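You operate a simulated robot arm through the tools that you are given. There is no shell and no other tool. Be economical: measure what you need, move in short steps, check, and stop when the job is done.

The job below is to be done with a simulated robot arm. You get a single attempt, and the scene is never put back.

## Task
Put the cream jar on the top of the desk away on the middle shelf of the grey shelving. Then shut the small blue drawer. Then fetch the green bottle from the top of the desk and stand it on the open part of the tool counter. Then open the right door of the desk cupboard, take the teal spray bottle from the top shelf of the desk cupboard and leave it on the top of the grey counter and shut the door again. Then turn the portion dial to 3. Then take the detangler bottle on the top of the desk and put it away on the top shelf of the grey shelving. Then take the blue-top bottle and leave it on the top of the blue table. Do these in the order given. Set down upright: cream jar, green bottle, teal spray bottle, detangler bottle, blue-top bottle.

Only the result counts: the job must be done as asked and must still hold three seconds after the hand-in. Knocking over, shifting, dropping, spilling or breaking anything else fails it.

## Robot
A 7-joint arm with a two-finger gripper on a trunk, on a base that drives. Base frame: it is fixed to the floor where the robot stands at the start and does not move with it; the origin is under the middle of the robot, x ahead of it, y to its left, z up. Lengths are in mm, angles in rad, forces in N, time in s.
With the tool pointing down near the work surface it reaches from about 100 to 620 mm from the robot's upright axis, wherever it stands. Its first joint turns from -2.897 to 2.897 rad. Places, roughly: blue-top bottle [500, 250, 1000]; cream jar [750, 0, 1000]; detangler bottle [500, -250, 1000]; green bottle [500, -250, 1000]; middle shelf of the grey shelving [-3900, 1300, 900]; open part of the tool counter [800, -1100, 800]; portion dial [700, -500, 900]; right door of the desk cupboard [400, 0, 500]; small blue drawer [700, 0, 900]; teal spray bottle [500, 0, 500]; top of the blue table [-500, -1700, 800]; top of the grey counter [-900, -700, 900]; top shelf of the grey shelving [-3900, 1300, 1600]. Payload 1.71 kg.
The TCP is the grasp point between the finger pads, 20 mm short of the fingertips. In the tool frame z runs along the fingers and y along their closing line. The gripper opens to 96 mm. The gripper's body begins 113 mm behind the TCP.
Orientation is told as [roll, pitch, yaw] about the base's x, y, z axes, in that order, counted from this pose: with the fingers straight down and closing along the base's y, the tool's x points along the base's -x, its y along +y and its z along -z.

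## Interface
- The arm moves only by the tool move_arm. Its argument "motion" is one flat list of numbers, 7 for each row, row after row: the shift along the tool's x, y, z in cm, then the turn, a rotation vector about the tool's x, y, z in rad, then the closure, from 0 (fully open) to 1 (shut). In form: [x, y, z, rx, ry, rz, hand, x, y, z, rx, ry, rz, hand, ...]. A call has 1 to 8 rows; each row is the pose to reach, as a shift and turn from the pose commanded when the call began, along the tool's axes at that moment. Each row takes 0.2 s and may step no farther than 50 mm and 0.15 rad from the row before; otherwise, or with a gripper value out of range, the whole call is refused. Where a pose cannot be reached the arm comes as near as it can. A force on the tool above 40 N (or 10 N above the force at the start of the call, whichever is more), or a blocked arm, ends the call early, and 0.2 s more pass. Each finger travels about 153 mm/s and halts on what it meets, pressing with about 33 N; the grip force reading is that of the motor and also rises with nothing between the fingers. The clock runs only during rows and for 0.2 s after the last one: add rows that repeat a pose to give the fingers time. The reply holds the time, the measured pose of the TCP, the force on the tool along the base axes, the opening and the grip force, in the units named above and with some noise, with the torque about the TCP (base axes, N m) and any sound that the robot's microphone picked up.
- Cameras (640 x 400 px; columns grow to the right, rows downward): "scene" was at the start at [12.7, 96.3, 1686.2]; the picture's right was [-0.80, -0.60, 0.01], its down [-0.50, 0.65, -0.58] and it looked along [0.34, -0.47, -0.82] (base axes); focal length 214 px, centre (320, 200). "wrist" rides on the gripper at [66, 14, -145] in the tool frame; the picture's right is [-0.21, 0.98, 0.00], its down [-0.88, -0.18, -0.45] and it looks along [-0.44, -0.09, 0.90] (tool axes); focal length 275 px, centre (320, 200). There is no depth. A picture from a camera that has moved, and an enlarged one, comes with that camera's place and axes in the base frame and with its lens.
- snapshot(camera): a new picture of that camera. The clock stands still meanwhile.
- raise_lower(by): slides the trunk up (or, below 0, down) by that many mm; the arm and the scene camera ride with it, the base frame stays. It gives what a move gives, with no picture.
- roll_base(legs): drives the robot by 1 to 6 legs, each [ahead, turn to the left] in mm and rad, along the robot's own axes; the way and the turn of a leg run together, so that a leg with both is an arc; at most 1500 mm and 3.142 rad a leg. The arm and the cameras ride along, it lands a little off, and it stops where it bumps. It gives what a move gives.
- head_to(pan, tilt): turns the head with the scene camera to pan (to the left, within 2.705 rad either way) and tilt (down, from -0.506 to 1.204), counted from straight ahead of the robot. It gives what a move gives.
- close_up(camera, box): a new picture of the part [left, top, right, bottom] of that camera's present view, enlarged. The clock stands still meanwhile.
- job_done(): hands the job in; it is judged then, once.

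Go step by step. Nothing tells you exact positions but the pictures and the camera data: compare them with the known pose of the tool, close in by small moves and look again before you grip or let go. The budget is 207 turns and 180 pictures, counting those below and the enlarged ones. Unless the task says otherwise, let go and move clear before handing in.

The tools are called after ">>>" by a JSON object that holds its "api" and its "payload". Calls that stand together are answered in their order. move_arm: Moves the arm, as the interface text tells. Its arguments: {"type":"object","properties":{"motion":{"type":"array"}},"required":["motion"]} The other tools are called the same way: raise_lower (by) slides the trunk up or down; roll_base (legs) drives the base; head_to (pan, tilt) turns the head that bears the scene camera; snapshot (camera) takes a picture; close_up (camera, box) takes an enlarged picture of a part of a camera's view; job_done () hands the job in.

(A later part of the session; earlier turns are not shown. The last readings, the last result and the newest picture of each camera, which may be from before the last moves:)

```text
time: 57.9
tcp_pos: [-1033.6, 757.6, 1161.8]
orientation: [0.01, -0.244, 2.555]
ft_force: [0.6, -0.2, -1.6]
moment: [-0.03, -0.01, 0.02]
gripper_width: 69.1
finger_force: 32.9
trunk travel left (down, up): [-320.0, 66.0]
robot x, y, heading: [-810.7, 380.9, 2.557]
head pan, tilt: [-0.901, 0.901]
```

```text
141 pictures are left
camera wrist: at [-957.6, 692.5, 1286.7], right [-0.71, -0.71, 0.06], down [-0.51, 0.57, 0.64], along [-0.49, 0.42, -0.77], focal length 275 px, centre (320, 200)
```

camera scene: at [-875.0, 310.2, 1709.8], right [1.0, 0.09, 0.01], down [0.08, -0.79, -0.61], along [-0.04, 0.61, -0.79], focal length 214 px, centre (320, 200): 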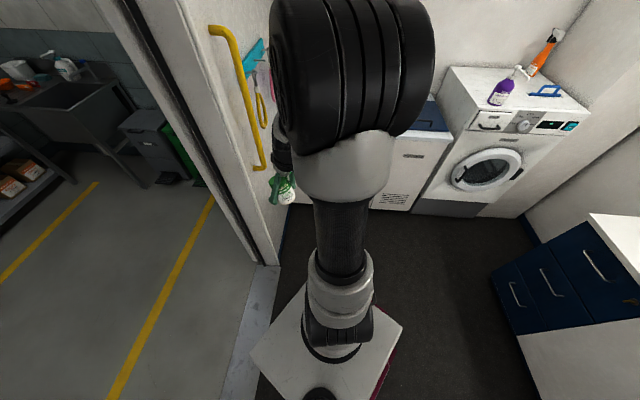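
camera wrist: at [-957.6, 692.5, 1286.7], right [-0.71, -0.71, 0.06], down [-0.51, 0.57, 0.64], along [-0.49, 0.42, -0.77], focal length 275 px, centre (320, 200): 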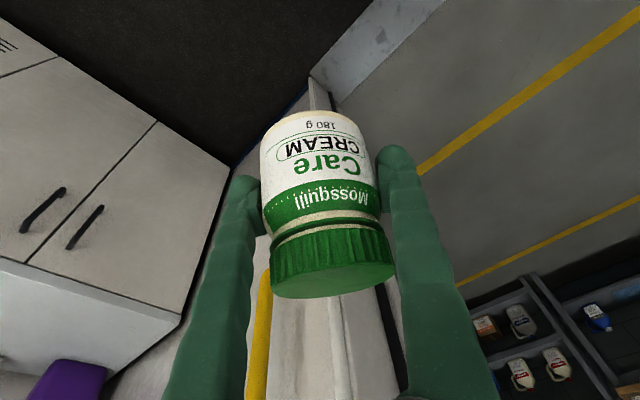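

Nothing visible touches the base except perhaps its front corner close to the sill. I turn to face straight out and try driving on.

>>> {"api": "roll_base", "payload": {"legs": [[-60, 0], [0, 0.585]]}}

>>> {"api": "roll_base", "payload": {"legs": [[300, 0]]}}

>>> {"api": "head_to", "payload": {"pan": 0.3, "tilt": 1.1}}

>>> {"api": "snapshot", "payload": {"camera": "scene"}}

```text
time: 60.8
tcp_pos: [-1157.7, 541.2, 1158.6]
orientation: [0.013, -0.239, 3.135]
ft_force: [-0.5, 0.2, -2.1]
moment: [0.01, 0.0, -0.03]
gripper_width: 68.7
finger_force: 33.0
trunk travel left (down, up): [-320.0, 66.0]
robot x, y, heading: [-760.7, 346.3, -3.141]
head pan, tilt: [-0.901, 0.901]
```

```text
time: 62.9
tcp_pos: [-1442.4, 530.0, 1160.4]
orientation: [0.005, -0.243, -3.139]
ft_force: [0.8, 0.4, -1.6]
moment: [0.01, 0.01, 0.01]
gripper_width: 68.6
finger_force: 32.8
trunk travel left (down, up): [-320.0, 66.0]
robot x, y, heading: [-1046.4, 350.1, -3.141]
head pan, tilt: [-0.901, 0.901]
stopped in leg 1: the robot was blocked; the commanded pose is now the measured one
```

```text
time: 64.3
tcp_pos: [-1438.6, 532.4, 1161.2]
orientation: [0.006, -0.247, 3.143]
ft_force: [-0.2, -0.3, -2.4]
moment: [-0.01, -0.02, -0.02]
gripper_width: 68.7
finger_force: 33.0
trunk travel left (down, up): [-320.0, 66.0]
robot x, y, heading: [-1045.1, 347.6, -3.138]
head pan, tilt: [0.3, 1.1]
```

```text
140 pictures are left
camera scene: at [-967.6, 248.6, 1707.4], right [0.83, 0.56, -0.03], down [0.42, -0.65, -0.63], along [-0.37, 0.51, -0.77], focal length 214 px, centre (320, 200)
```

scene: 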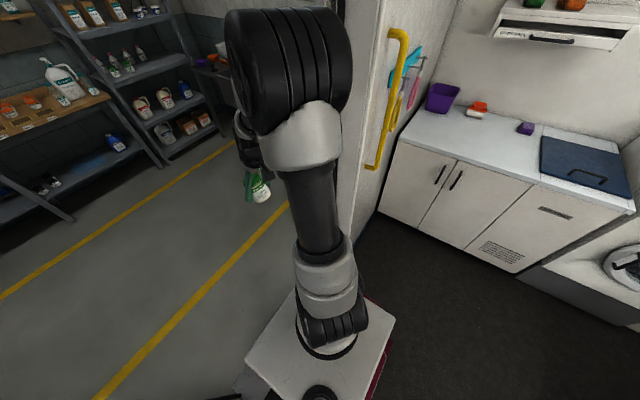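

The base has in fact driven onto the sill, so I try driving on in a longer leg, and return the head to where the arm does not obstruct it.

>>> {"api": "head_to", "payload": {"pan": -0.95, "tilt": 0.9}}

>>> {"api": "roll_base", "payload": {"legs": [[400, 0]]}}

>>> {"api": "snapshot", "payload": {"camera": "scene"}}

```text
time: 65.7
tcp_pos: [-1441.5, 528.7, 1160.2]
orientation: [0.003, -0.242, -3.141]
ft_force: [-0.2, -0.6, -3.0]
moment: [-0.03, -0.04, 0.01]
gripper_width: 68.6
finger_force: 33.6
trunk travel left (down, up): [-320.0, 66.0]
robot x, y, heading: [-1050.5, 343.9, -3.139]
head pan, tilt: [-0.949, 0.901]
```

```text
time: 66.6
tcp_pos: [-1490.8, 525.1, 1145.9]
orientation: [-0.005, -0.209, -3.14]
ft_force: [-0.3, 1.1, -2.6]
moment: [-0.05, -0.03, -0.02]
gripper_width: 68.6
finger_force: 33.1
trunk travel left (down, up): [-320.0, 66.0]
robot x, y, heading: [-1060.3, 347.6, -3.132]
head pan, tilt: [-0.949, 0.901]
stopped in leg 1: the robot was blocked; the commanded pose is now the measured one
```

```text
139 pictures are left
camera scene: at [-973.3, 242.4, 1706.4], right [0.87, 0.49, -0.03], down [0.36, -0.68, -0.64], along [-0.33, 0.55, -0.77], focal length 214 px, centre (320, 200)
```

scene: 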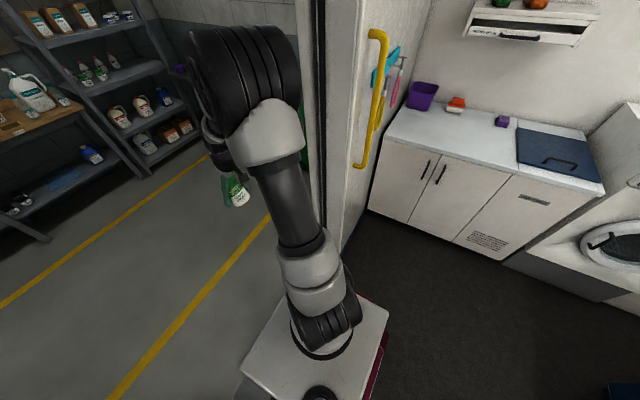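

The head seems to be hitting the overhang above the door. I back off a little, lower the trunk to get the head down, and drive through.

>>> {"api": "roll_base", "payload": {"legs": [[-80, 0]]}}

>>> {"api": "raise_lower", "payload": {"by": -310}}

>>> {"api": "head_to", "payload": {"pan": 0.3, "tilt": 0.5}}

>>> {"api": "snapshot", "payload": {"camera": "scene"}}

>>> {"api": "roll_base", "payload": {"legs": [[400, 0]]}}

```text
time: 67.7
tcp_pos: [-1433.7, 536.2, 1134.4]
orientation: [0.008, -0.189, 3.141]
ft_force: [0.0, -0.6, -2.0]
moment: [0.05, 0.02, -0.01]
gripper_width: 68.6
finger_force: 32.9
trunk travel left (down, up): [-320.0, 66.0]
robot x, y, heading: [-979.2, 350.0, -3.138]
head pan, tilt: [-0.949, 0.901]
```

```text
time: 70.8
tcp_pos: [-1446.7, 536.6, 819.8]
orientation: [0.007, -0.176, 3.142]
ft_force: [-0.2, -0.1, -2.6]
moment: [-0.01, -0.04, 0.01]
gripper_width: 68.5
finger_force: 32.5
trunk travel left (down, up): [-10.0, 376.0]
robot x, y, heading: [-980.2, 347.8, -3.133]
head pan, tilt: [-0.949, 0.901]
```

```text
time: 72.2
tcp_pos: [-1445.7, 537.0, 819.2]
orientation: [0.006, -0.177, 3.141]
ft_force: [-0.3, 0.3, -2.4]
moment: [-0.01, 0.02, -0.01]
gripper_width: 68.5
finger_force: 33.0
trunk travel left (down, up): [-10.0, 376.0]
robot x, y, heading: [-983.4, 345.2, -3.135]
head pan, tilt: [0.3, 0.499]
```

```text
138 pictures are left
camera scene: at [-1028.5, 166.9, 1433.2], right [-0.3, 0.95, -0.01], down [0.47, 0.14, -0.87], along [-0.83, -0.26, -0.49], focal length 214 px, centre (320, 200)
```

scene: 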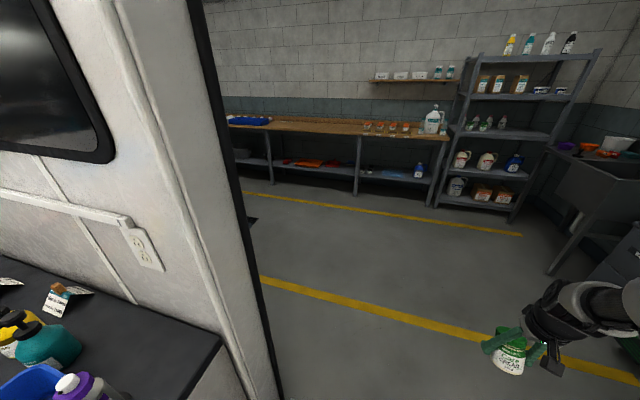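

```text
time: 74.8
tcp_pos: [-1845.9, 533.2, 819.8]
orientation: [0.009, -0.175, -3.138]
ft_force: [0.0, 0.0, -2.4]
moment: [-0.01, 0.03, 0.01]
gripper_width: 68.2
finger_force: 33.0
trunk travel left (down, up): [-10.0, 376.0]
robot x, y, heading: [-1376.5, 346.5, -3.137]
head pan, tilt: [0.3, 0.499]
```

Through the door now. I raise the trunk again and drive diagonally toward the shelving, stopping about 800 mm in front, facing it.

>>> {"api": "raise_lower", "payload": {"by": 300}}

>>> {"api": "roll_base", "payload": {"legs": [[0, -0.45], [1400, 0], [200, 0], [0, 0.446]]}}

>>> {"api": "head_to", "payload": {"pan": -0.2, "tilt": 0.5}}

>>> {"api": "snapshot", "payload": {"camera": "scene"}}

>>> {"api": "snapshot", "payload": {"camera": "wrist"}}

```text
time: 77.8
tcp_pos: [-1834.1, 533.4, 1126.8]
orientation: [0.006, -0.19, -3.138]
ft_force: [-0.1, 0.6, -1.9]
moment: [-0.04, 0.03, 0.01]
gripper_width: 68.4
finger_force: 33.4
trunk travel left (down, up): [-310.0, 76.0]
robot x, y, heading: [-1383.1, 346.0, -3.132]
head pan, tilt: [0.3, 0.499]
```

```text
time: 89.6
tcp_pos: [-3278.7, 1219.0, 1127.3]
orientation: [0.004, -0.189, 3.142]
ft_force: [-0.1, 0.3, -1.2]
moment: [-0.01, 0.0, 0.0]
gripper_width: 67.9
finger_force: 32.3
trunk travel left (down, up): [-310.0, 76.0]
robot x, y, heading: [-2822.8, 1038.1, -3.138]
head pan, tilt: [0.3, 0.499]
```

```text
time: 90.5
tcp_pos: [-3262.0, 1218.7, 1131.9]
orientation: [0.004, -0.204, 3.141]
ft_force: [-0.5, 1.1, -2.3]
moment: [-0.01, -0.01, 0.0]
gripper_width: 67.4
finger_force: 33.4
trunk travel left (down, up): [-310.0, 76.0]
robot x, y, heading: [-2825.1, 1029.8, -3.132]
head pan, tilt: [-0.201, 0.499]
```

```text
137 pictures are left
camera scene: at [-2881.1, 895.2, 1732.8], right [0.19, 0.98, 0.0], down [0.48, -0.09, -0.87], along [-0.85, 0.17, -0.49], focal length 214 px, centre (320, 200)
```

scene: 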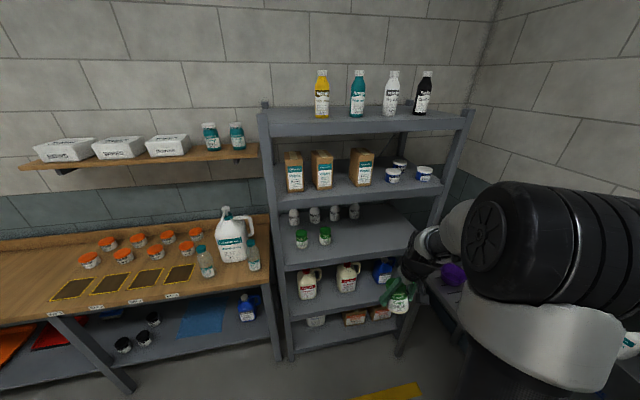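

```text
136 pictures are left
camera wrist: at [-3169.0, 1204.6, 1261.6], right [-0.2, -0.98, 0.05], down [-0.77, 0.19, 0.61], along [-0.61, 0.09, -0.79], focal length 275 px, centre (320, 200)
```

wrist: 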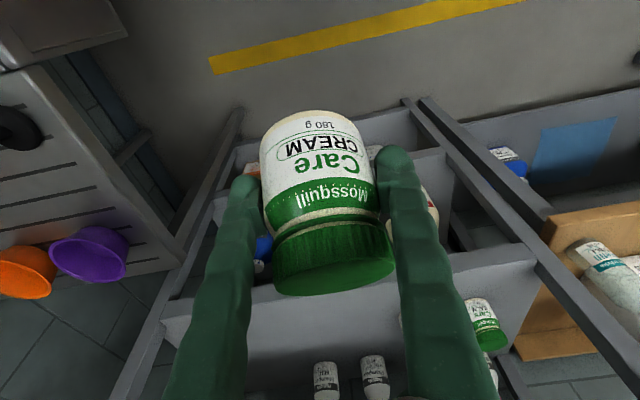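

The middle shelf (z ≈ 890) is free at about y 1330. I lower the trunk and set the jar upright (tilt 0.6) in front of the shelf before driving in.

>>> {"api": "head_to", "payload": {"pan": 0.8, "tilt": 0.5}}

>>> {"api": "raise_lower", "payload": {"by": -140}}

>>> {"api": "move_arm", "payload": {"motion": [-2, -2.14, 0.4, 0, -0.08, 0, 0.62, -4, -4.28, 0.8, 0, -0.16, 0, 0.62, -6, -6.4, 1.2, 0, -0.24, 0, 0.62, -8, -8.5, 1.6, 0, -0.32, 0, 0.62, -10, -10.7, 2, 0, -0.4, 0, 0.62, -10, -10.7, 2, 0, -0.4, 0, 0.62]}}

>>> {"api": "snapshot", "payload": {"camera": "wrist"}}

>>> {"api": "head_to", "payload": {"pan": 0.0, "tilt": 0.5}}

>>> {"api": "snapshot", "payload": {"camera": "scene"}}

```text
time: 91.8
tcp_pos: [-3262.7, 1217.3, 1133.6]
orientation: [0.004, -0.206, 3.142]
ft_force: [-0.3, -0.5, -2.5]
moment: [-0.02, -0.01, -0.03]
gripper_width: 67.6
finger_force: 32.5
trunk travel left (down, up): [-310.0, 76.0]
robot x, y, heading: [-2824.0, 1036.2, -3.138]
head pan, tilt: [0.799, 0.499]
```

```text
time: 93.4
tcp_pos: [-3262.7, 1218.8, 993.8]
orientation: [0.004, -0.205, 3.141]
ft_force: [-0.8, 1.3, -1.6]
moment: [0.0, 0.01, 0.0]
gripper_width: 67.6
finger_force: 33.0
trunk travel left (down, up): [-170.0, 216.0]
robot x, y, heading: [-2822.2, 1037.1, -3.141]
head pan, tilt: [0.799, 0.499]
```

```text
time: 94.8
tcp_pos: [-3364.0, 1325.6, 994.1]
orientation: [0.005, -0.606, 3.141]
ft_force: [0.7, 0.6, -1.8]
moment: [-0.03, 0.02, 0.0]
gripper_width: 67.6
finger_force: 33.1
trunk travel left (down, up): [-170.0, 216.0]
robot x, y, heading: [-2822.4, 1036.8, -3.134]
head pan, tilt: [0.799, 0.499]
```

```text
135 pictures are left
camera wrist: at [-3228.1, 1311.9, 1076.9], right [-0.17, -0.98, 0.12], down [-0.47, 0.19, 0.86], along [-0.87, 0.09, -0.49], focal length 275 px, centre (320, 200)
```

wrist: 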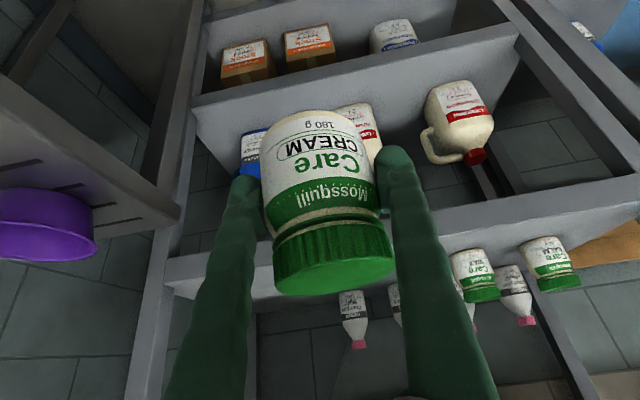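

```text
time: 96.0
tcp_pos: [-3364.2, 1325.3, 995.3]
orientation: [0.003, -0.605, 3.141]
ft_force: [0.3, 0.9, -2.1]
moment: [0.0, 0.01, 0.0]
gripper_width: 67.9
finger_force: 32.9
trunk travel left (down, up): [-170.0, 216.0]
robot x, y, heading: [-2824.3, 1033.8, -3.14]
head pan, tilt: [0.0, 0.499]
```

```text
134 pictures are left
camera scene: at [-2879.5, 877.3, 1593.4], right [-0.01, 1.0, 0.0], down [0.49, 0.0, -0.87], along [-0.87, -0.01, -0.49], focal length 214 px, centre (320, 200)
```

scene: 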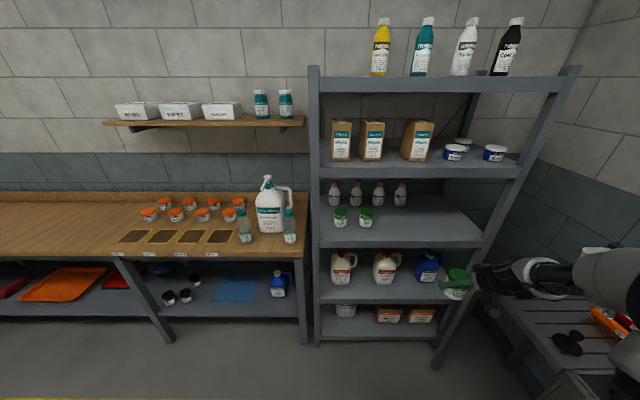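

I need the shelf surface height more exactly, so I zoom on both cameras.

>>> {"api": "close_up", "payload": {"camera": "wrist", "box": [120, 200, 320, 360]}}

>>> {"api": "close_up", "payload": {"camera": "scene", "box": [300, 150, 520, 310]}}

```text
2.50 times, centred on (220, 280) of wrist
camera zoom: at [-3228.0, 1311.7, 1077.0], right [-0.17, -0.98, 0.12], down [-0.47, 0.19, 0.86], along [-0.87, 0.09, -0.49], focal length 688 px, centre (570, 0)
```

zoom: 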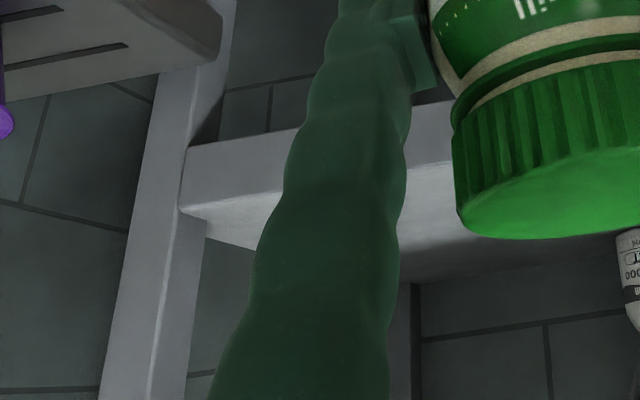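

```text
2.50 times, centred on (410, 230) of scene
camera zoom: at [-2879.5, 877.3, 1593.4], right [-0.01, 1.0, 0.0], down [0.49, 0.0, -0.87], along [-0.87, -0.01, -0.49], focal length 536 px, centre (95, 125)
```

zoom: 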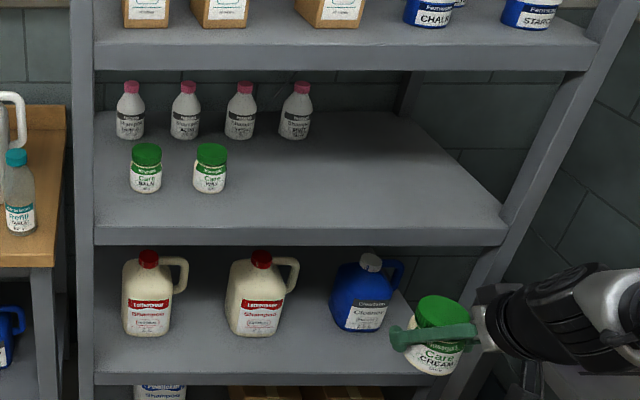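

The shelf top is about z 928 and the next shelf's underside about 1247. I raise slightly and drive the jar in over the shelf.

>>> {"api": "raise_lower", "payload": {"by": 28}}

>>> {"api": "roll_base", "payload": {"legs": [[300, 0]]}}

>>> {"api": "snapshot", "payload": {"camera": "wrist"}}

>>> {"api": "snapshot", "payload": {"camera": "scene"}}

```text
time: 96.7
tcp_pos: [-3363.4, 1325.9, 1022.8]
orientation: [0.004, -0.604, 3.139]
ft_force: [1.1, 0.7, -1.9]
moment: [-0.02, 0.03, -0.02]
gripper_width: 67.9
finger_force: 32.9
trunk travel left (down, up): [-198.0, 188.0]
robot x, y, heading: [-2822.4, 1032.7, -3.136]
head pan, tilt: [0.0, 0.499]
```

```text
time: 98.8
tcp_pos: [-3666.4, 1323.2, 1021.5]
orientation: [0.006, -0.604, 3.142]
ft_force: [1.0, 0.0, -1.1]
moment: [0.0, 0.0, 0.0]
gripper_width: 67.5
finger_force: 33.4
trunk travel left (down, up): [-198.0, 188.0]
robot x, y, heading: [-3122.1, 1032.7, -3.136]
head pan, tilt: [0.0, 0.499]
```

```text
131 pictures are left
camera wrist: at [-3530.4, 1309.8, 1104.0], right [-0.17, -0.98, 0.12], down [-0.47, 0.19, 0.86], along [-0.87, 0.09, -0.49], focal length 275 px, centre (320, 200)
```

wrist: 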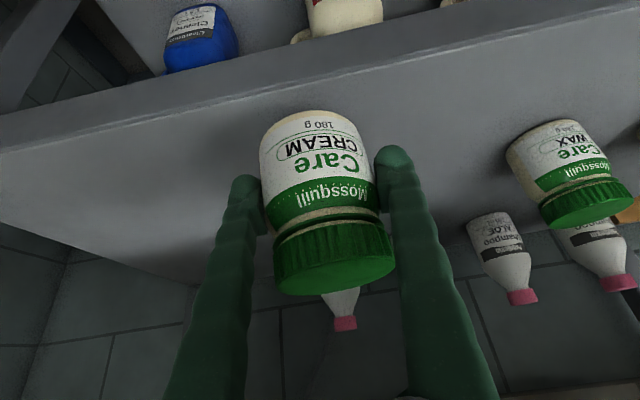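

```text
130 pictures are left
camera scene: at [-3177.2, 875.7, 1621.4], right [-0.01, 1.0, 0.0], down [0.49, 0.0, -0.87], along [-0.87, 0.0, -0.49], focal length 214 px, centre (320, 200)
```

scene: 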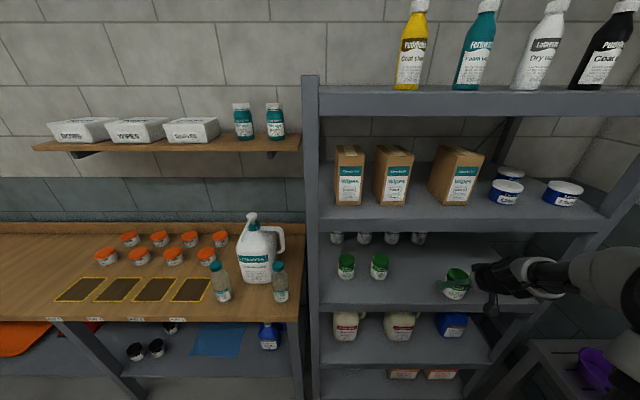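

The jar is entering above the shelf. I drive 75 mm further in and lower with the trunk, watching the force.

>>> {"api": "roll_base", "payload": {"legs": [[78, 0]]}}

>>> {"api": "raise_lower", "payload": {"by": -35}}

>>> {"api": "close_up", "payload": {"camera": "scene", "box": [400, 240, 520, 330]}}

>>> {"api": "snapshot", "payload": {"camera": "wrist"}}

```text
time: 99.9
tcp_pos: [-3714.9, 1323.8, 1037.0]
orientation: [0.003, -0.629, 3.139]
ft_force: [0.5, 1.1, -2.3]
moment: [-0.04, 0.02, 0.07]
gripper_width: 67.2
finger_force: 32.7
trunk travel left (down, up): [-198.0, 188.0]
robot x, y, heading: [-3200.2, 1031.3, -3.132]
head pan, tilt: [0.0, 0.499]
```

```text
time: 100.7
tcp_pos: [-3739.7, 1322.0, 987.9]
orientation: [0.005, -0.607, 3.143]
ft_force: [-2.1, -1.1, -2.7]
moment: [0.16, -0.16, -0.09]
gripper_width: 67.3
finger_force: 33.3
trunk travel left (down, up): [-163.0, 223.0]
robot x, y, heading: [-3201.8, 1033.3, -3.137]
head pan, tilt: [0.0, 0.499]
```

```text
4.44 times, centred on (460, 285) of scene
camera zoom: at [-3270.5, 875.4, 1585.5], right [-0.01, 1.0, 0.0], down [0.5, 0.0, -0.86], along [-0.86, 0.0, -0.5], focal length 953 px, centre (-302, -178)
```

zoom: 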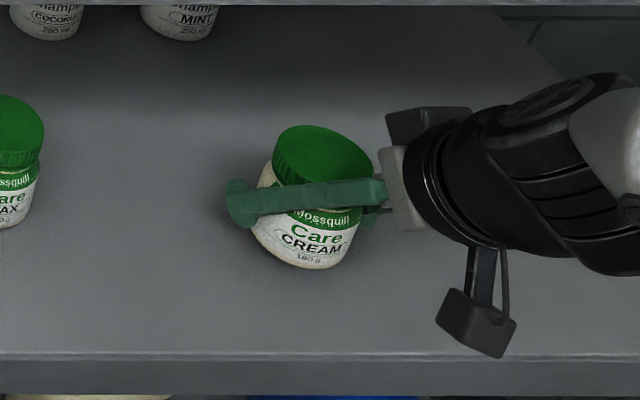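

```text
128 pictures are left
camera wrist: at [-3604.5, 1308.9, 1070.8], right [-0.17, -0.98, 0.12], down [-0.47, 0.19, 0.86], along [-0.87, 0.09, -0.49], focal length 275 px, centre (320, 200)
```

wrist: 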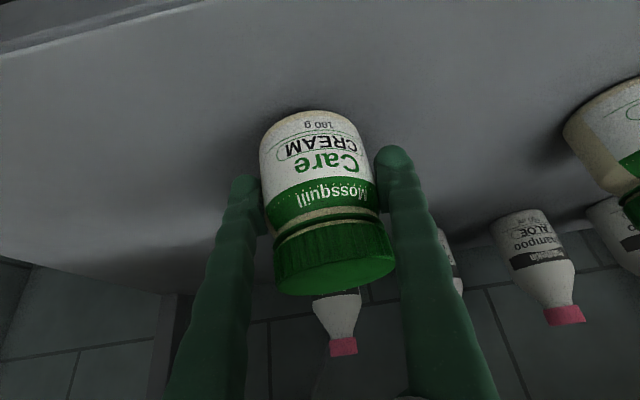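

The jar is just above the shelf and upright relative to its original grasp. I lower in small steps until contact.

>>> {"api": "raise_lower", "payload": {"by": -7}}

>>> {"api": "raise_lower", "payload": {"by": -6}}

```text
time: 101.3
tcp_pos: [-3726.3, 1324.2, 988.7]
orientation: [0.004, -0.619, 3.138]
ft_force: [1.0, 0.0, -2.0]
moment: [0.06, 0.01, -0.06]
gripper_width: 67.4
finger_force: 33.3
trunk travel left (down, up): [-156.0, 230.0]
robot x, y, heading: [-3200.8, 1030.7, -3.136]
head pan, tilt: [0.0, 0.499]
```

```text
time: 101.8
tcp_pos: [-3724.9, 1323.7, 985.2]
orientation: [0.001, -0.621, 3.14]
ft_force: [-1.0, -0.7, -2.2]
moment: [0.04, -0.09, 0.0]
gripper_width: 67.2
finger_force: 32.9
trunk travel left (down, up): [-150.0, 236.0]
robot x, y, heading: [-3201.2, 1029.4, -3.136]
head pan, tilt: [0.0, 0.499]
```

No contact yet; I continue lowering.

>>> {"api": "raise_lower", "payload": {"by": -10}}

>>> {"api": "snapshot", "payload": {"camera": "wrist"}}

>>> {"api": "close_up", "payload": {"camera": "scene", "box": [400, 240, 520, 330]}}

```text
time: 102.4
tcp_pos: [-3723.0, 1325.1, 976.3]
orientation: [0.001, -0.626, 3.138]
ft_force: [-2.1, 1.5, 7.8]
moment: [-0.25, 0.02, -0.03]
gripper_width: 67.6
finger_force: 32.1
trunk travel left (down, up): [-140.0, 246.0]
robot x, y, heading: [-3200.1, 1028.4, -3.137]
head pan, tilt: [0.0, 0.499]
```

```text
127 pictures are left
camera wrist: at [-3584.7, 1310.4, 1056.7], right [-0.17, -0.98, 0.12], down [-0.45, 0.19, 0.87], along [-0.88, 0.09, -0.47], focal length 275 px, centre (320, 200)
```

wrist: 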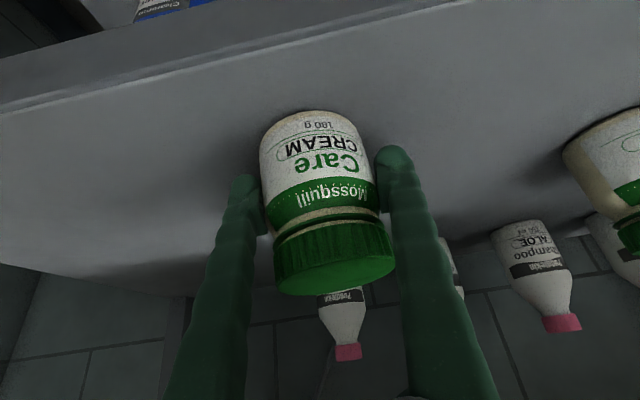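

```text
4.44 times, centred on (460, 285) of scene
camera zoom: at [-3256.5, 875.3, 1563.5], right [0.0, 1.0, 0.0], down [0.49, 0.0, -0.87], along [-0.87, 0.0, -0.49], focal length 953 px, centre (-302, -178)
```

zoom: 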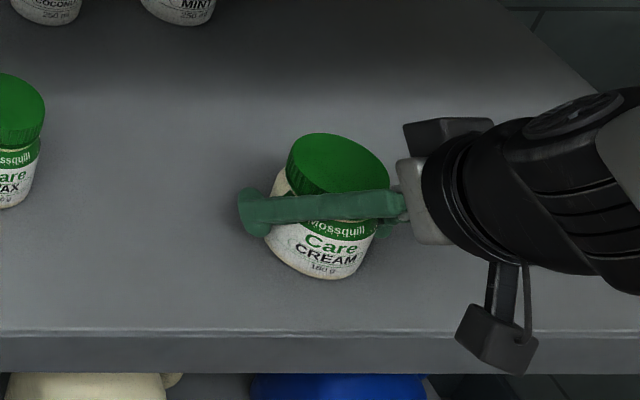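

The jar stands on the shelf (contact felt). I open the fingers and withdraw straight backward.

>>> {"api": "move_arm", "payload": {"motion": [0, 0, 0, 0, 0, 0, 0.2, 0, 0, 0, 0, 0, 0, 0.1, 0, 0, 0, 0, 0, 0, 0.0, 0.8, 0, -0.6, 0, 0, 0, 0.0, 2.4, 0, -1.8, 0, 0, 0, 0.0, 4.8, 0, -3.6, 0, 0, 0, 0.0, 7.2, 0, -5.4, 0, 0, 0, 0.0, 9.6, 0, -7.2, 0, 0, 0, 0.0]}}

>>> {"api": "snapshot", "payload": {"camera": "wrist"}}

>>> {"api": "snapshot", "payload": {"camera": "scene"}}

```text
time: 104.2
tcp_pos: [-3601.0, 1325.1, 977.6]
orientation: [0.002, -0.627, 3.14]
ft_force: [-0.1, 0.2, -0.1]
moment: [0.03, 0.01, 0.03]
gripper_width: 95.7
finger_force: 0.0
trunk travel left (down, up): [-140.0, 246.0]
robot x, y, heading: [-3199.0, 1032.2, -3.133]
head pan, tilt: [0.0, 0.499]
```

```text
125 pictures are left
camera wrist: at [-3463.8, 1310.7, 1058.2], right [-0.17, -0.98, 0.12], down [-0.45, 0.19, 0.87], along [-0.88, 0.09, -0.47], focal length 275 px, centre (320, 200)
```

wrist: 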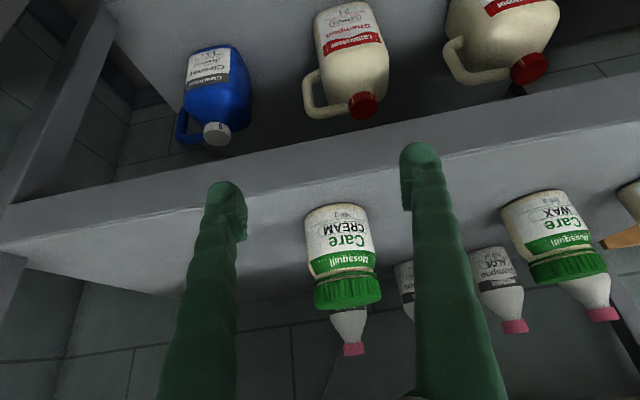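

```text
124 pictures are left
camera scene: at [-3255.9, 875.4, 1563.5], right [-0.01, 1.0, 0.0], down [0.49, 0.0, -0.87], along [-0.87, 0.0, -0.49], focal length 214 px, centre (320, 200)
```

scene: 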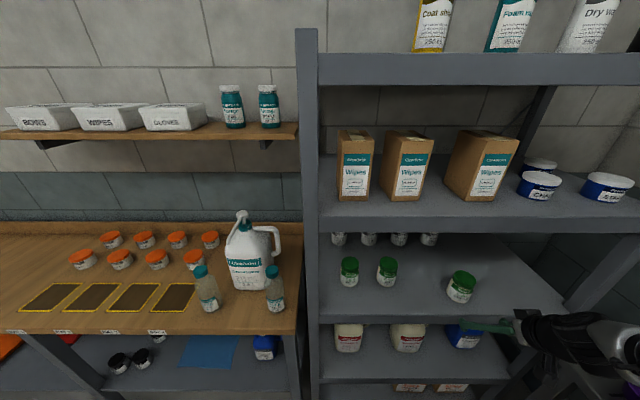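

The jar stands upright on the middle shelf. I drive back along the way I came, to just outside the door.

>>> {"api": "roll_base", "payload": {"legs": [[-380, 0], [0, -0.45], [-1500, 0], [-95, 0], [0, 0.445]]}}

>>> {"api": "raise_lower", "payload": {"by": -138}}

>>> {"api": "head_to", "payload": {"pan": 2.6, "tilt": 0.5}}

>>> {"api": "snapshot", "payload": {"camera": "scene"}}

```text
time: 118.1
tcp_pos: [-1790.3, 639.9, 977.9]
orientation: [0.001, -0.623, 3.133]
ft_force: [-0.4, 0.1, 0.2]
moment: [0.0, -0.04, 0.01]
gripper_width: 96.1
finger_force: 0.0
trunk travel left (down, up): [-140.0, 246.0]
robot x, y, heading: [-1391.7, 344.8, 3.144]
head pan, tilt: [0.0, 0.499]
```

```text
time: 119.7
tcp_pos: [-1775.0, 639.8, 846.0]
orientation: [0.001, -0.64, 3.135]
ft_force: [0.1, -0.5, 0.5]
moment: [0.01, -0.02, 0.01]
gripper_width: 95.9
finger_force: 0.0
trunk travel left (down, up): [-2.0, 384.0]
robot x, y, heading: [-1392.0, 343.7, 3.144]
head pan, tilt: [0.0, 0.499]
```

```text
time: 122.0
tcp_pos: [-1775.4, 640.6, 846.2]
orientation: [0.001, -0.64, 3.136]
ft_force: [-0.7, -0.9, 1.0]
moment: [-0.01, -0.06, 0.02]
gripper_width: 95.7
finger_force: 0.1
trunk travel left (down, up): [-2.0, 384.0]
robot x, y, heading: [-1390.9, 347.7, 3.143]
head pan, tilt: [2.601, 0.499]
```

```text
123 pictures are left
camera scene: at [-1274.2, 141.8, 1428.4], right [-0.52, -0.86, -0.01], down [-0.4, 0.25, -0.88], along [0.76, -0.45, -0.47], focal length 214 px, centre (320, 200)
```

scene: 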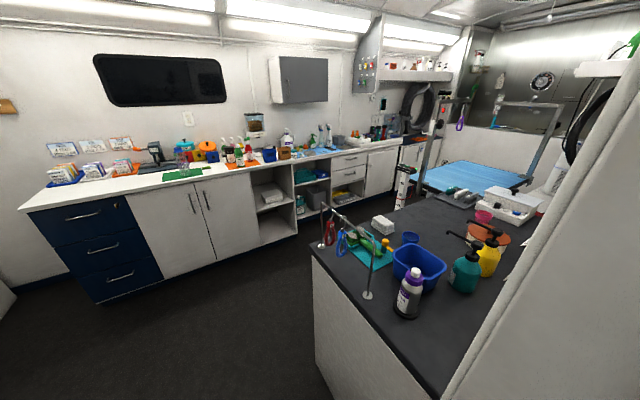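

Clear view of the trailer. I reverse through the door, then turn to face the desk and approach it with the arm raised.

>>> {"api": "roll_base", "payload": {"legs": [[-790, 0]]}}

>>> {"api": "raise_lower", "payload": {"by": 330}}

>>> {"api": "roll_base", "payload": {"legs": [[0, -3.14], [0, -0.39], [520, 0], [0, 0.388]]}}

>>> {"api": "head_to", "payload": {"pan": 0.2, "tilt": 0.9}}

>>> {"api": "snapshot", "payload": {"camera": "scene"}}

```text
time: 126.6
tcp_pos: [-976.7, 639.7, 846.9]
orientation: [0.0, -0.639, 3.133]
ft_force: [0.6, 1.1, 1.4]
moment: [0.0, 0.03, -0.01]
gripper_width: 96.0
finger_force: 0.1
trunk travel left (down, up): [-2.0, 384.0]
robot x, y, heading: [-591.3, 343.7, 3.146]
head pan, tilt: [2.601, 0.499]
```

```text
time: 129.8
tcp_pos: [-966.7, 641.1, 1181.3]
orientation: [-0.001, -0.653, 3.133]
ft_force: [-0.8, -0.3, 0.2]
moment: [-0.01, 0.01, 0.02]
gripper_width: 96.0
finger_force: 0.2
trunk travel left (down, up): [-332.0, 54.0]
robot x, y, heading: [-590.0, 341.6, 3.14]
head pan, tilt: [2.601, 0.499]
```

```text
time: 141.6
tcp_pos: [-297.5, -120.7, 1189.2]
orientation: [-0.002, -0.669, -0.442]
ft_force: [-0.8, -0.1, -0.2]
moment: [0.02, -0.14, 0.07]
gripper_width: 95.8
finger_force: 0.0
trunk travel left (down, up): [-332.0, 54.0]
robot x, y, heading: [-491.2, 301.4, -0.47]
head pan, tilt: [2.601, 0.499]
stopped in leg 3: the robot was blocked; the commanded pose is now the measured one
```

```text
time: 143.8
tcp_pos: [-271.1, -130.9, 1181.0]
orientation: [-0.005, -0.649, -0.436]
ft_force: [0.0, -0.3, -0.6]
moment: [-0.04, 0.06, -0.04]
gripper_width: 95.8
finger_force: 0.2
trunk travel left (down, up): [-332.0, 54.0]
robot x, y, heading: [-491.1, 298.9, -0.475]
head pan, tilt: [0.201, 0.901]
```

```text
122 pictures are left
camera scene: at [-414.3, 452.1, 1722.1], right [-0.27, -0.96, 0.0], down [-0.75, 0.21, -0.63], along [0.61, -0.17, -0.78], focal length 214 px, centre (320, 200)
```

scene: 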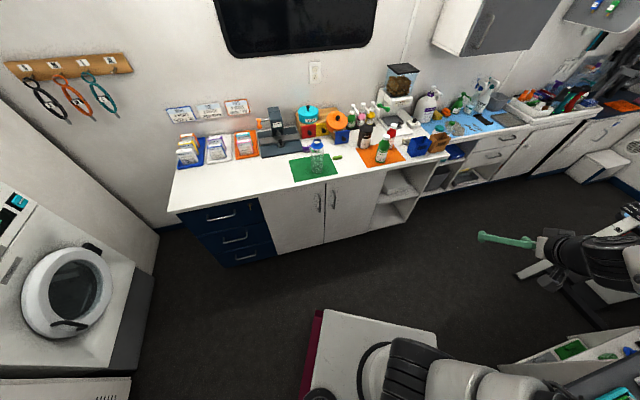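

The base's right side met the grey counter's corner. I back up a little, straighten, drive ahead clear of the counter and only then shift toward the desk.

>>> {"api": "roll_base", "payload": {"legs": [[-90, 0], [0, 0.47]]}}

>>> {"api": "roll_base", "payload": {"legs": [[260, 0], [0, -0.7], [300, 0], [0, 0.7]]}}

>>> {"api": "head_to", "payload": {"pan": 0.2, "tilt": 0.9}}

>>> {"api": "snapshot", "payload": {"camera": "scene"}}

```text
time: 146.5
tcp_pos: [-192.3, 55.3, 1183.7]
orientation: [-0.002, -0.659, 0.033]
ft_force: [0.0, -0.4, -1.0]
moment: [0.05, -0.01, 0.02]
gripper_width: 96.1
finger_force: 0.0
trunk travel left (down, up): [-332.0, 54.0]
robot x, y, heading: [-571.9, 339.8, 0.002]
head pan, tilt: [0.201, 0.901]
```

```text
time: 154.6
tcp_pos: [314.6, -139.4, 1180.8]
orientation: [-0.005, -0.648, 0.035]
ft_force: [0.7, 0.7, -0.3]
moment: [0.0, -0.01, -0.01]
gripper_width: 96.0
finger_force: 0.0
trunk travel left (down, up): [-332.0, 54.0]
robot x, y, heading: [-79.1, 144.9, 0.001]
head pan, tilt: [0.201, 0.901]
```

```text
time: 155.2
tcp_pos: [302.5, -138.1, 1183.5]
orientation: [-0.008, -0.66, 0.038]
ft_force: [0.2, -0.1, 0.5]
moment: [-0.01, 0.06, -0.03]
gripper_width: 95.9
finger_force: 0.0
trunk travel left (down, up): [-332.0, 54.0]
robot x, y, heading: [-76.1, 144.6, 0.001]
head pan, tilt: [0.201, 0.901]
```

```text
121 pictures are left
camera scene: at [-31.4, 313.0, 1721.4], right [0.2, -0.98, 0.0], down [-0.78, -0.16, -0.61], along [0.59, 0.12, -0.8], focal length 214 px, centre (320, 200)
```

scene: 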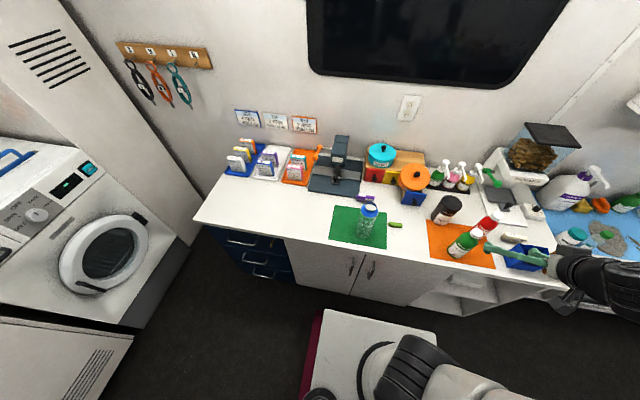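

I am at the desk again. I drive a bit closer and bring the hand over the drawer's line at a safe height, with the head turned away from the elbow.

>>> {"api": "head_to", "payload": {"pan": 0.7, "tilt": 0.9}}

>>> {"api": "roll_base", "payload": {"legs": [[85, 0]]}}

>>> {"api": "move_arm", "payload": {"motion": [-2.4, 2.7, 1.8, 0, -0.02, 0, 0, -4.8, 5.4, 3.7, 0, -0.04, 0, 0, -7.2, 8.1, 5.5, 0, -0.06, 0, 0, -9.6, 10.8, 7.3, 0, -0.08, 0, 0, -12, 13.5, 9.1, 0, -0.1, 0, 0, -12, 13.5, 9.1, 0, -0.1, 0, 0]}}

>>> {"api": "snapshot", "payload": {"camera": "wrist"}}

>>> {"api": "snapshot", "payload": {"camera": "scene"}}

```text
time: 156.2
tcp_pos: [299.9, -140.1, 1183.5]
orientation: [-0.006, -0.662, 0.038]
ft_force: [-0.5, 0.5, -0.4]
moment: [0.0, 0.03, 0.01]
gripper_width: 96.0
finger_force: 0.0
trunk travel left (down, up): [-332.0, 54.0]
robot x, y, heading: [-82.4, 142.1, -0.002]
head pan, tilt: [0.7, 0.901]
```

```text
time: 157.3
tcp_pos: [345.7, -138.7, 1194.5]
orientation: [-0.004, -0.692, 0.029]
ft_force: [-2.7, -0.5, -0.3]
moment: [0.09, -0.28, 0.01]
gripper_width: 96.1
finger_force: 0.0
trunk travel left (down, up): [-332.0, 54.0]
robot x, y, heading: [2.9, 143.6, -0.003]
head pan, tilt: [0.7, 0.901]
```

```text
time: 158.7
tcp_pos: [546.0, -1.7, 1179.1]
orientation: [-0.002, -0.745, 0.028]
ft_force: [-2.0, 0.1, 1.4]
moment: [-0.06, -0.08, -0.06]
gripper_width: 96.1
finger_force: 0.2
trunk travel left (down, up): [-332.0, 54.0]
robot x, y, heading: [6.4, 142.8, 0.002]
head pan, tilt: [0.7, 0.901]
```

```text
120 pictures are left
camera wrist: at [398.1, 7.3, 1241.1], right [0.12, 0.98, 0.14], down [0.35, -0.17, 0.92], along [0.93, -0.06, -0.36], focal length 275 px, centre (320, 200)
```

wrist: 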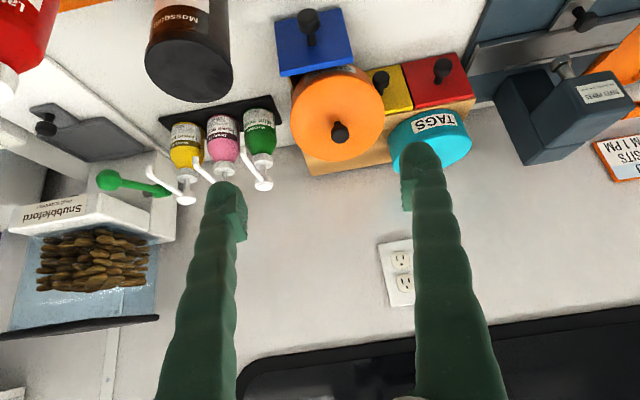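

```text
119 pictures are left
camera scene: at [29.7, 345.1, 1722.1], right [0.64, -0.76, -0.01], down [-0.61, -0.5, -0.61], along [0.46, 0.4, -0.79], focal length 214 px, centre (320, 200)
```

scene: 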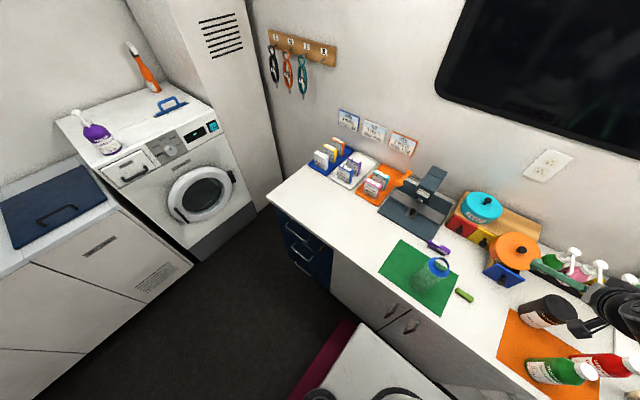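

The knob is at about (655, 8, 900). I narrow the gripper, align, and lower, keeping off the black jar to the right.

>>> {"api": "move_arm", "payload": {"motion": [0, 0.5, 0, 0, -0.05, 0, 0.3, 0, 1.1, 0, 0, -0.1, 0, 0.6, 0, 1.1, 0, 0, -0.15, 0, 0.6, 0, 1.1, 0, 0, -0.15, 0, 0.6]}}

>>> {"api": "raise_lower", "payload": {"by": -205}}

>>> {"api": "snapshot", "payload": {"camera": "wrist"}}

>>> {"api": "close_up", "payload": {"camera": "scene", "box": [440, 130, 640, 260]}}

```text
time: 159.7
tcp_pos: [534.1, 11.5, 1182.2]
orientation: [-0.002, -0.907, 0.029]
ft_force: [-0.3, 0.4, 0.2]
moment: [0.02, -0.01, -0.01]
gripper_width: 38.4
finger_force: 0.0
trunk travel left (down, up): [-332.0, 54.0]
robot x, y, heading: [5.3, 143.8, -0.002]
head pan, tilt: [0.7, 0.901]
```

```text
time: 161.9
tcp_pos: [527.4, 11.1, 979.4]
orientation: [-0.005, -0.911, 0.03]
ft_force: [0.4, -0.8, 0.8]
moment: [0.03, 0.04, -0.02]
gripper_width: 38.4
finger_force: 0.0
trunk travel left (down, up): [-127.0, 259.0]
robot x, y, heading: [8.2, 147.6, -0.002]
head pan, tilt: [0.7, 0.901]
```

```text
118 pictures are left
camera wrist: at [371.9, 20.0, 1017.4], right [0.1, 0.98, 0.16], down [0.19, -0.18, 0.97], along [0.98, -0.07, -0.21], focal length 275 px, centre (320, 200)
```

wrist: 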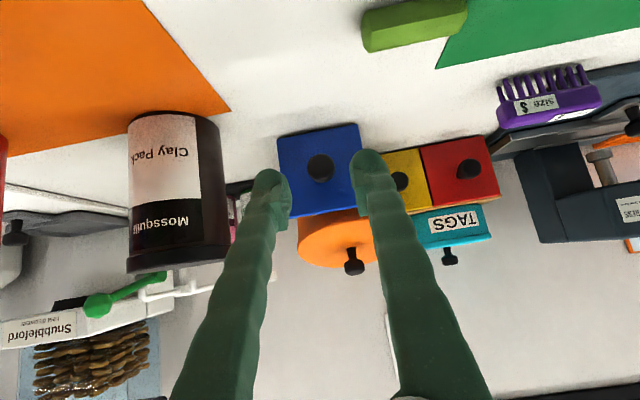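

```text
3.08 times, centred on (540, 195) of scene
camera zoom: at [29.1, 346.0, 1517.0], right [0.64, -0.77, -0.01], down [-0.61, -0.5, -0.61], along [0.46, 0.4, -0.79], focal length 660 px, centre (-357, 215)
```

zoom: 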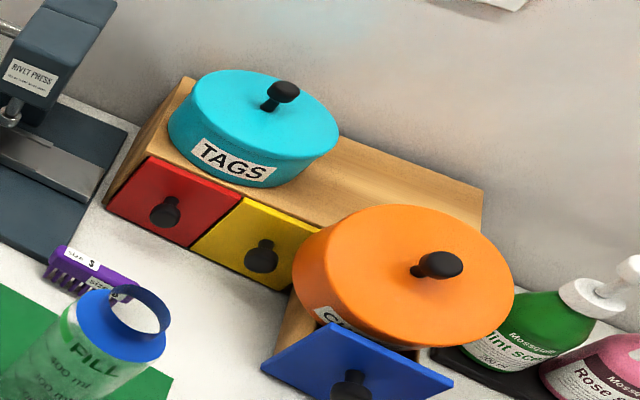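

The knob is at roughly (648, 7, 916) by combining views. I approach with the gripper opened to straddle it, stopping short to check.

>>> {"api": "move_arm", "payload": {"motion": [-0.6, -0.2, 3.2, 0, 0, 0, 0.42, -1.2, -0.4, 6.4, 0, 0, 0, 0.42, -1.7, -0.6, 9.4, 0, 0, 0, 0.42, -1.7, -0.6, 9.4, 0, 0, 0, 0.42]}}

>>> {"api": "snapshot", "payload": {"camera": "wrist"}}

```text
time: 162.9
tcp_pos: [611.9, 6.9, 937.8]
orientation: [-0.006, -0.911, 0.034]
ft_force: [0.0, -0.5, 0.0]
moment: [0.02, -0.06, 0.01]
gripper_width: 55.9
finger_force: 0.1
trunk travel left (down, up): [-127.0, 259.0]
robot x, y, heading: [7.5, 139.4, -0.0]
head pan, tilt: [0.7, 0.901]
```

```text
116 pictures are left
camera wrist: at [456.8, 15.9, 974.2], right [0.1, 0.98, 0.16], down [0.19, -0.18, 0.97], along [0.98, -0.06, -0.21], focal length 275 px, centre (320, 200)
```

wrist: 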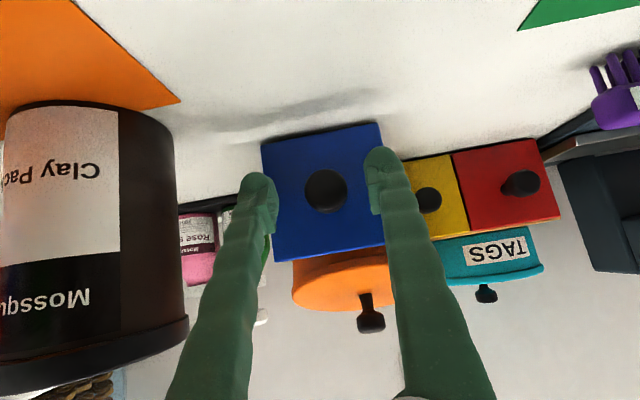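

The knob is centred between the fingers. I advance 33 mm more and close on it.

>>> {"api": "move_arm", "payload": {"motion": [-0.5, 0.1, 1.6, 0, 0, 0, 0.42, -1.1, 0.2, 3.4, 0, 0, 0, 0.42, -1.1, 0.2, 3.4, 0, 0, 0, 0.42, -1.1, 0.2, 3.4, 0, 0, 0, 0.6, -1.1, 0.2, 3.4, 0, 0, 0, 0.85, -1.1, 0.2, 3.4, 0, 0, 0, 0.85]}}

>>> {"api": "snapshot", "payload": {"camera": "wrist"}}

```text
time: 164.3
tcp_pos: [643.9, 9.8, 925.3]
orientation: [-0.004, -0.908, 0.031]
ft_force: [-5.9, 1.1, -1.5]
moment: [0.03, -0.06, 0.05]
gripper_width: 21.6
finger_force: 34.9
trunk travel left (down, up): [-127.0, 259.0]
robot x, y, heading: [6.0, 143.1, 0.003]
head pan, tilt: [0.7, 0.901]
```

```text
115 pictures are left
camera wrist: at [488.9, 19.1, 962.0], right [0.1, 0.98, 0.16], down [0.19, -0.18, 0.97], along [0.98, -0.06, -0.21], focal length 275 px, centre (320, 200)
```

wrist: 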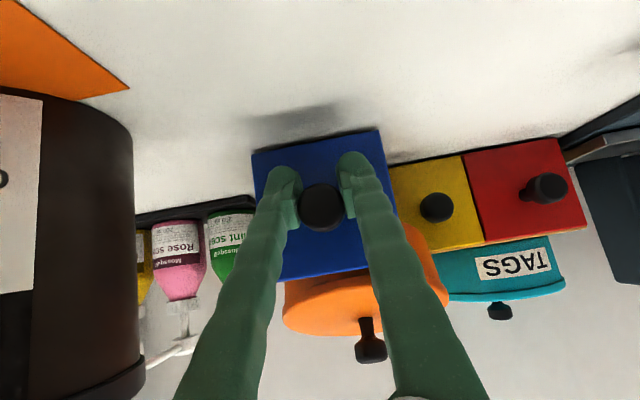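

The knob is gripped. I push the drawer straight in until resistance.

>>> {"api": "move_arm", "payload": {"motion": [-0.62, 0, 0.79, 0, 0, 0, 0.85, -1.24, 0, 1.58, 0, 0, 0, 0.85, -1.86, 0, 2.37, 0, 0, 0, 0.85, -2.48, 0, 3.16, 0, 0, 0, 0.85, -3.1, 0, 3.95, 0, 0, 0, 0.85, -3.72, 0, 4.74, 0, 0, 0, 0.85, -4.34, 0, 5.53, 0, 0, 0, 0.85, -4.96, 0, 6.3, 0, 0, 0, 0.85]}}

>>> {"api": "snapshot", "payload": {"camera": "wrist"}}

>>> {"api": "close_up", "payload": {"camera": "scene", "box": [440, 130, 640, 260]}}

```text
time: 166.1
tcp_pos: [726.5, 9.5, 924.2]
orientation: [-0.003, -0.911, 0.029]
ft_force: [0.5, -6.8, -9.5]
moment: [0.03, -0.6, 0.01]
gripper_width: 21.5
finger_force: 35.0
trunk travel left (down, up): [-127.0, 259.0]
robot x, y, heading: [5.0, 141.6, 0.001]
head pan, tilt: [0.7, 0.901]
```

```text
114 pictures are left
camera wrist: at [570.3, 19.6, 962.0], right [0.1, 0.98, 0.16], down [0.19, -0.18, 0.97], along [0.98, -0.07, -0.21], focal length 275 px, centre (320, 200)
```

wrist: 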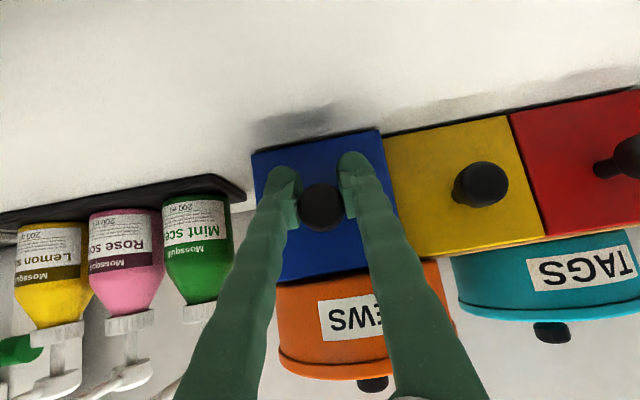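

```text
3.08 times, centred on (540, 195) of scene
camera zoom: at [30.7, 345.0, 1517.2], right [0.64, -0.77, -0.01], down [-0.61, -0.5, -0.61], along [0.46, 0.4, -0.79], focal length 660 px, centre (-357, 215)
```

zoom: 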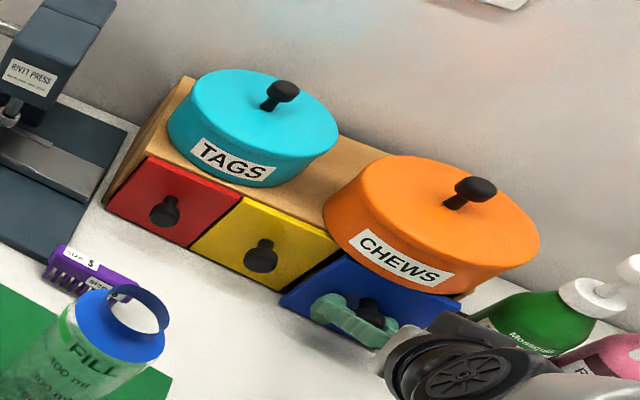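

The drawer is nearly closed (the chews pot rides along on it). I push a little further.

>>> {"api": "move_arm", "payload": {"motion": [-0.31, 0, 0.4, 0, 0, 0, 0.85, -0.62, 0, 0.79, 0, 0, 0, 0.85, -0.93, 0, 1.2, 0, 0, 0, 0.85, -1.24, 0, 1.58, 0, 0, 0, 0.85, -1.55, 0, 1.98, 0, 0, 0, 0.85]}}

>>> {"api": "close_up", "payload": {"camera": "scene", "box": [440, 130, 640, 260]}}

>>> {"api": "snapshot", "payload": {"camera": "wrist"}}

```text
time: 167.3
tcp_pos: [743.4, 10.0, 924.6]
orientation: [0.0, -0.906, 0.024]
ft_force: [-36.3, -9.8, -6.4]
moment: [0.07, 0.03, -0.15]
gripper_width: 21.6
finger_force: 35.6
trunk travel left (down, up): [-127.0, 259.0]
robot x, y, heading: [4.4, 144.3, 0.003]
head pan, tilt: [0.7, 0.901]
```

```text
3.08 times, centred on (540, 195) of scene
camera zoom: at [22.0, 344.5, 1517.3], right [0.64, -0.77, -0.01], down [-0.61, -0.5, -0.61], along [0.47, 0.4, -0.79], focal length 660 px, centre (-357, 215)
```

zoom: 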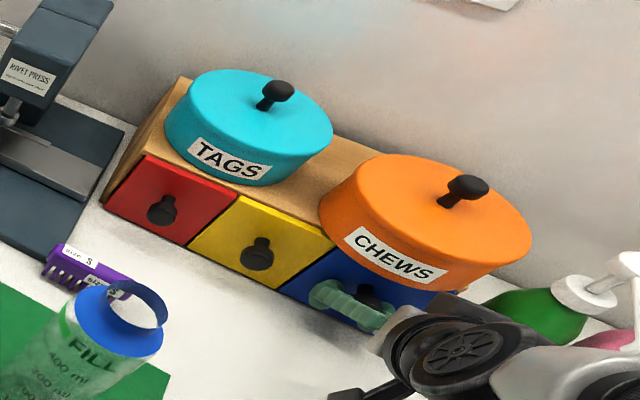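

```text
111 pictures are left
camera wrist: at [588.3, 19.7, 962.9], right [0.1, 0.98, 0.16], down [0.2, -0.18, 0.96], along [0.98, -0.07, -0.21], focal length 275 px, centre (320, 200)
```

wrist: 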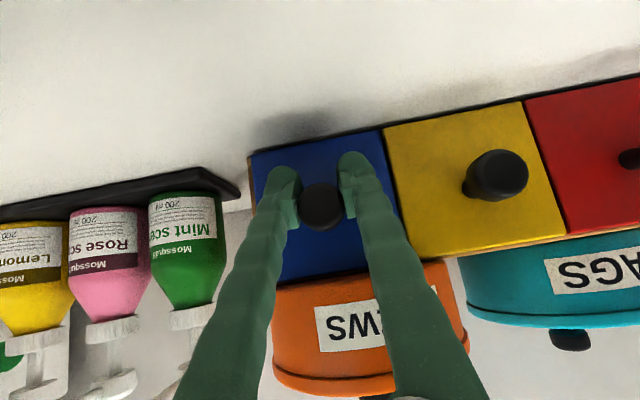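

The drawer is shut flush (36 N reaction). I open, back straight out and check that it stays shut.

>>> {"api": "move_arm", "payload": {"motion": [0, 0, 0, 0, 0, 0, 0.6, 0, 0, 0, 0, 0, 0, 0.4, 0, 0, 0, 0, 0, 0, 0.4, 1.24, 0, -1.58, 0, 0, 0, 0.4, 3.1, 0, -3.95, 0, 0, 0, 0.4, 5.6, 0, -7.1, 0, 0, 0, 0.4, 8, 0, -10.3, 0, 0, 0, 0.4, 10, 0, -13, 0, 0, 0, 0.4]}}

>>> {"api": "raise_lower", "payload": {"by": 200}}

>>> {"api": "close_up", "payload": {"camera": "scene", "box": [400, 130, 640, 290]}}

```text
time: 169.1
tcp_pos: [586.1, 8.1, 925.5]
orientation: [-0.005, -0.911, 0.031]
ft_force: [-0.4, 0.0, -0.1]
moment: [0.01, -0.01, -0.01]
gripper_width: 57.7
finger_force: 0.1
trunk travel left (down, up): [-127.0, 259.0]
robot x, y, heading: [9.1, 143.5, 0.001]
head pan, tilt: [0.7, 0.901]
```

```text
time: 171.2
tcp_pos: [585.5, 9.4, 1125.7]
orientation: [-0.001, -0.911, 0.029]
ft_force: [0.3, 0.4, -0.4]
moment: [0.02, -0.01, 0.01]
gripper_width: 57.7
finger_force: 0.0
trunk travel left (down, up): [-327.0, 59.0]
robot x, y, heading: [5.6, 143.9, -0.002]
head pan, tilt: [0.7, 0.901]
```

```text
2.50 times, centred on (520, 210) of scene
camera zoom: at [32.8, 346.0, 1717.0], right [0.64, -0.77, -0.01], down [-0.61, -0.5, -0.61], along [0.46, 0.4, -0.79], focal length 536 px, centre (-180, 175)
```

zoom: 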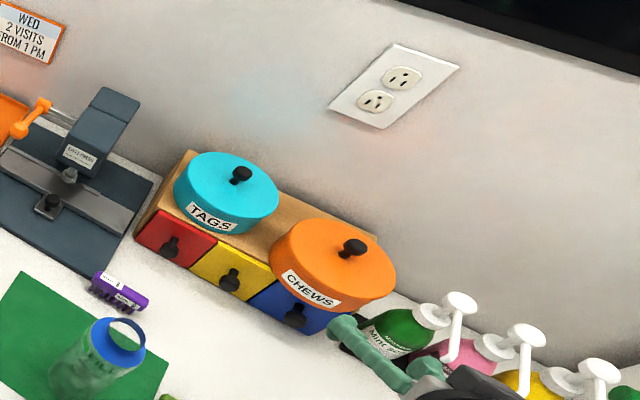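

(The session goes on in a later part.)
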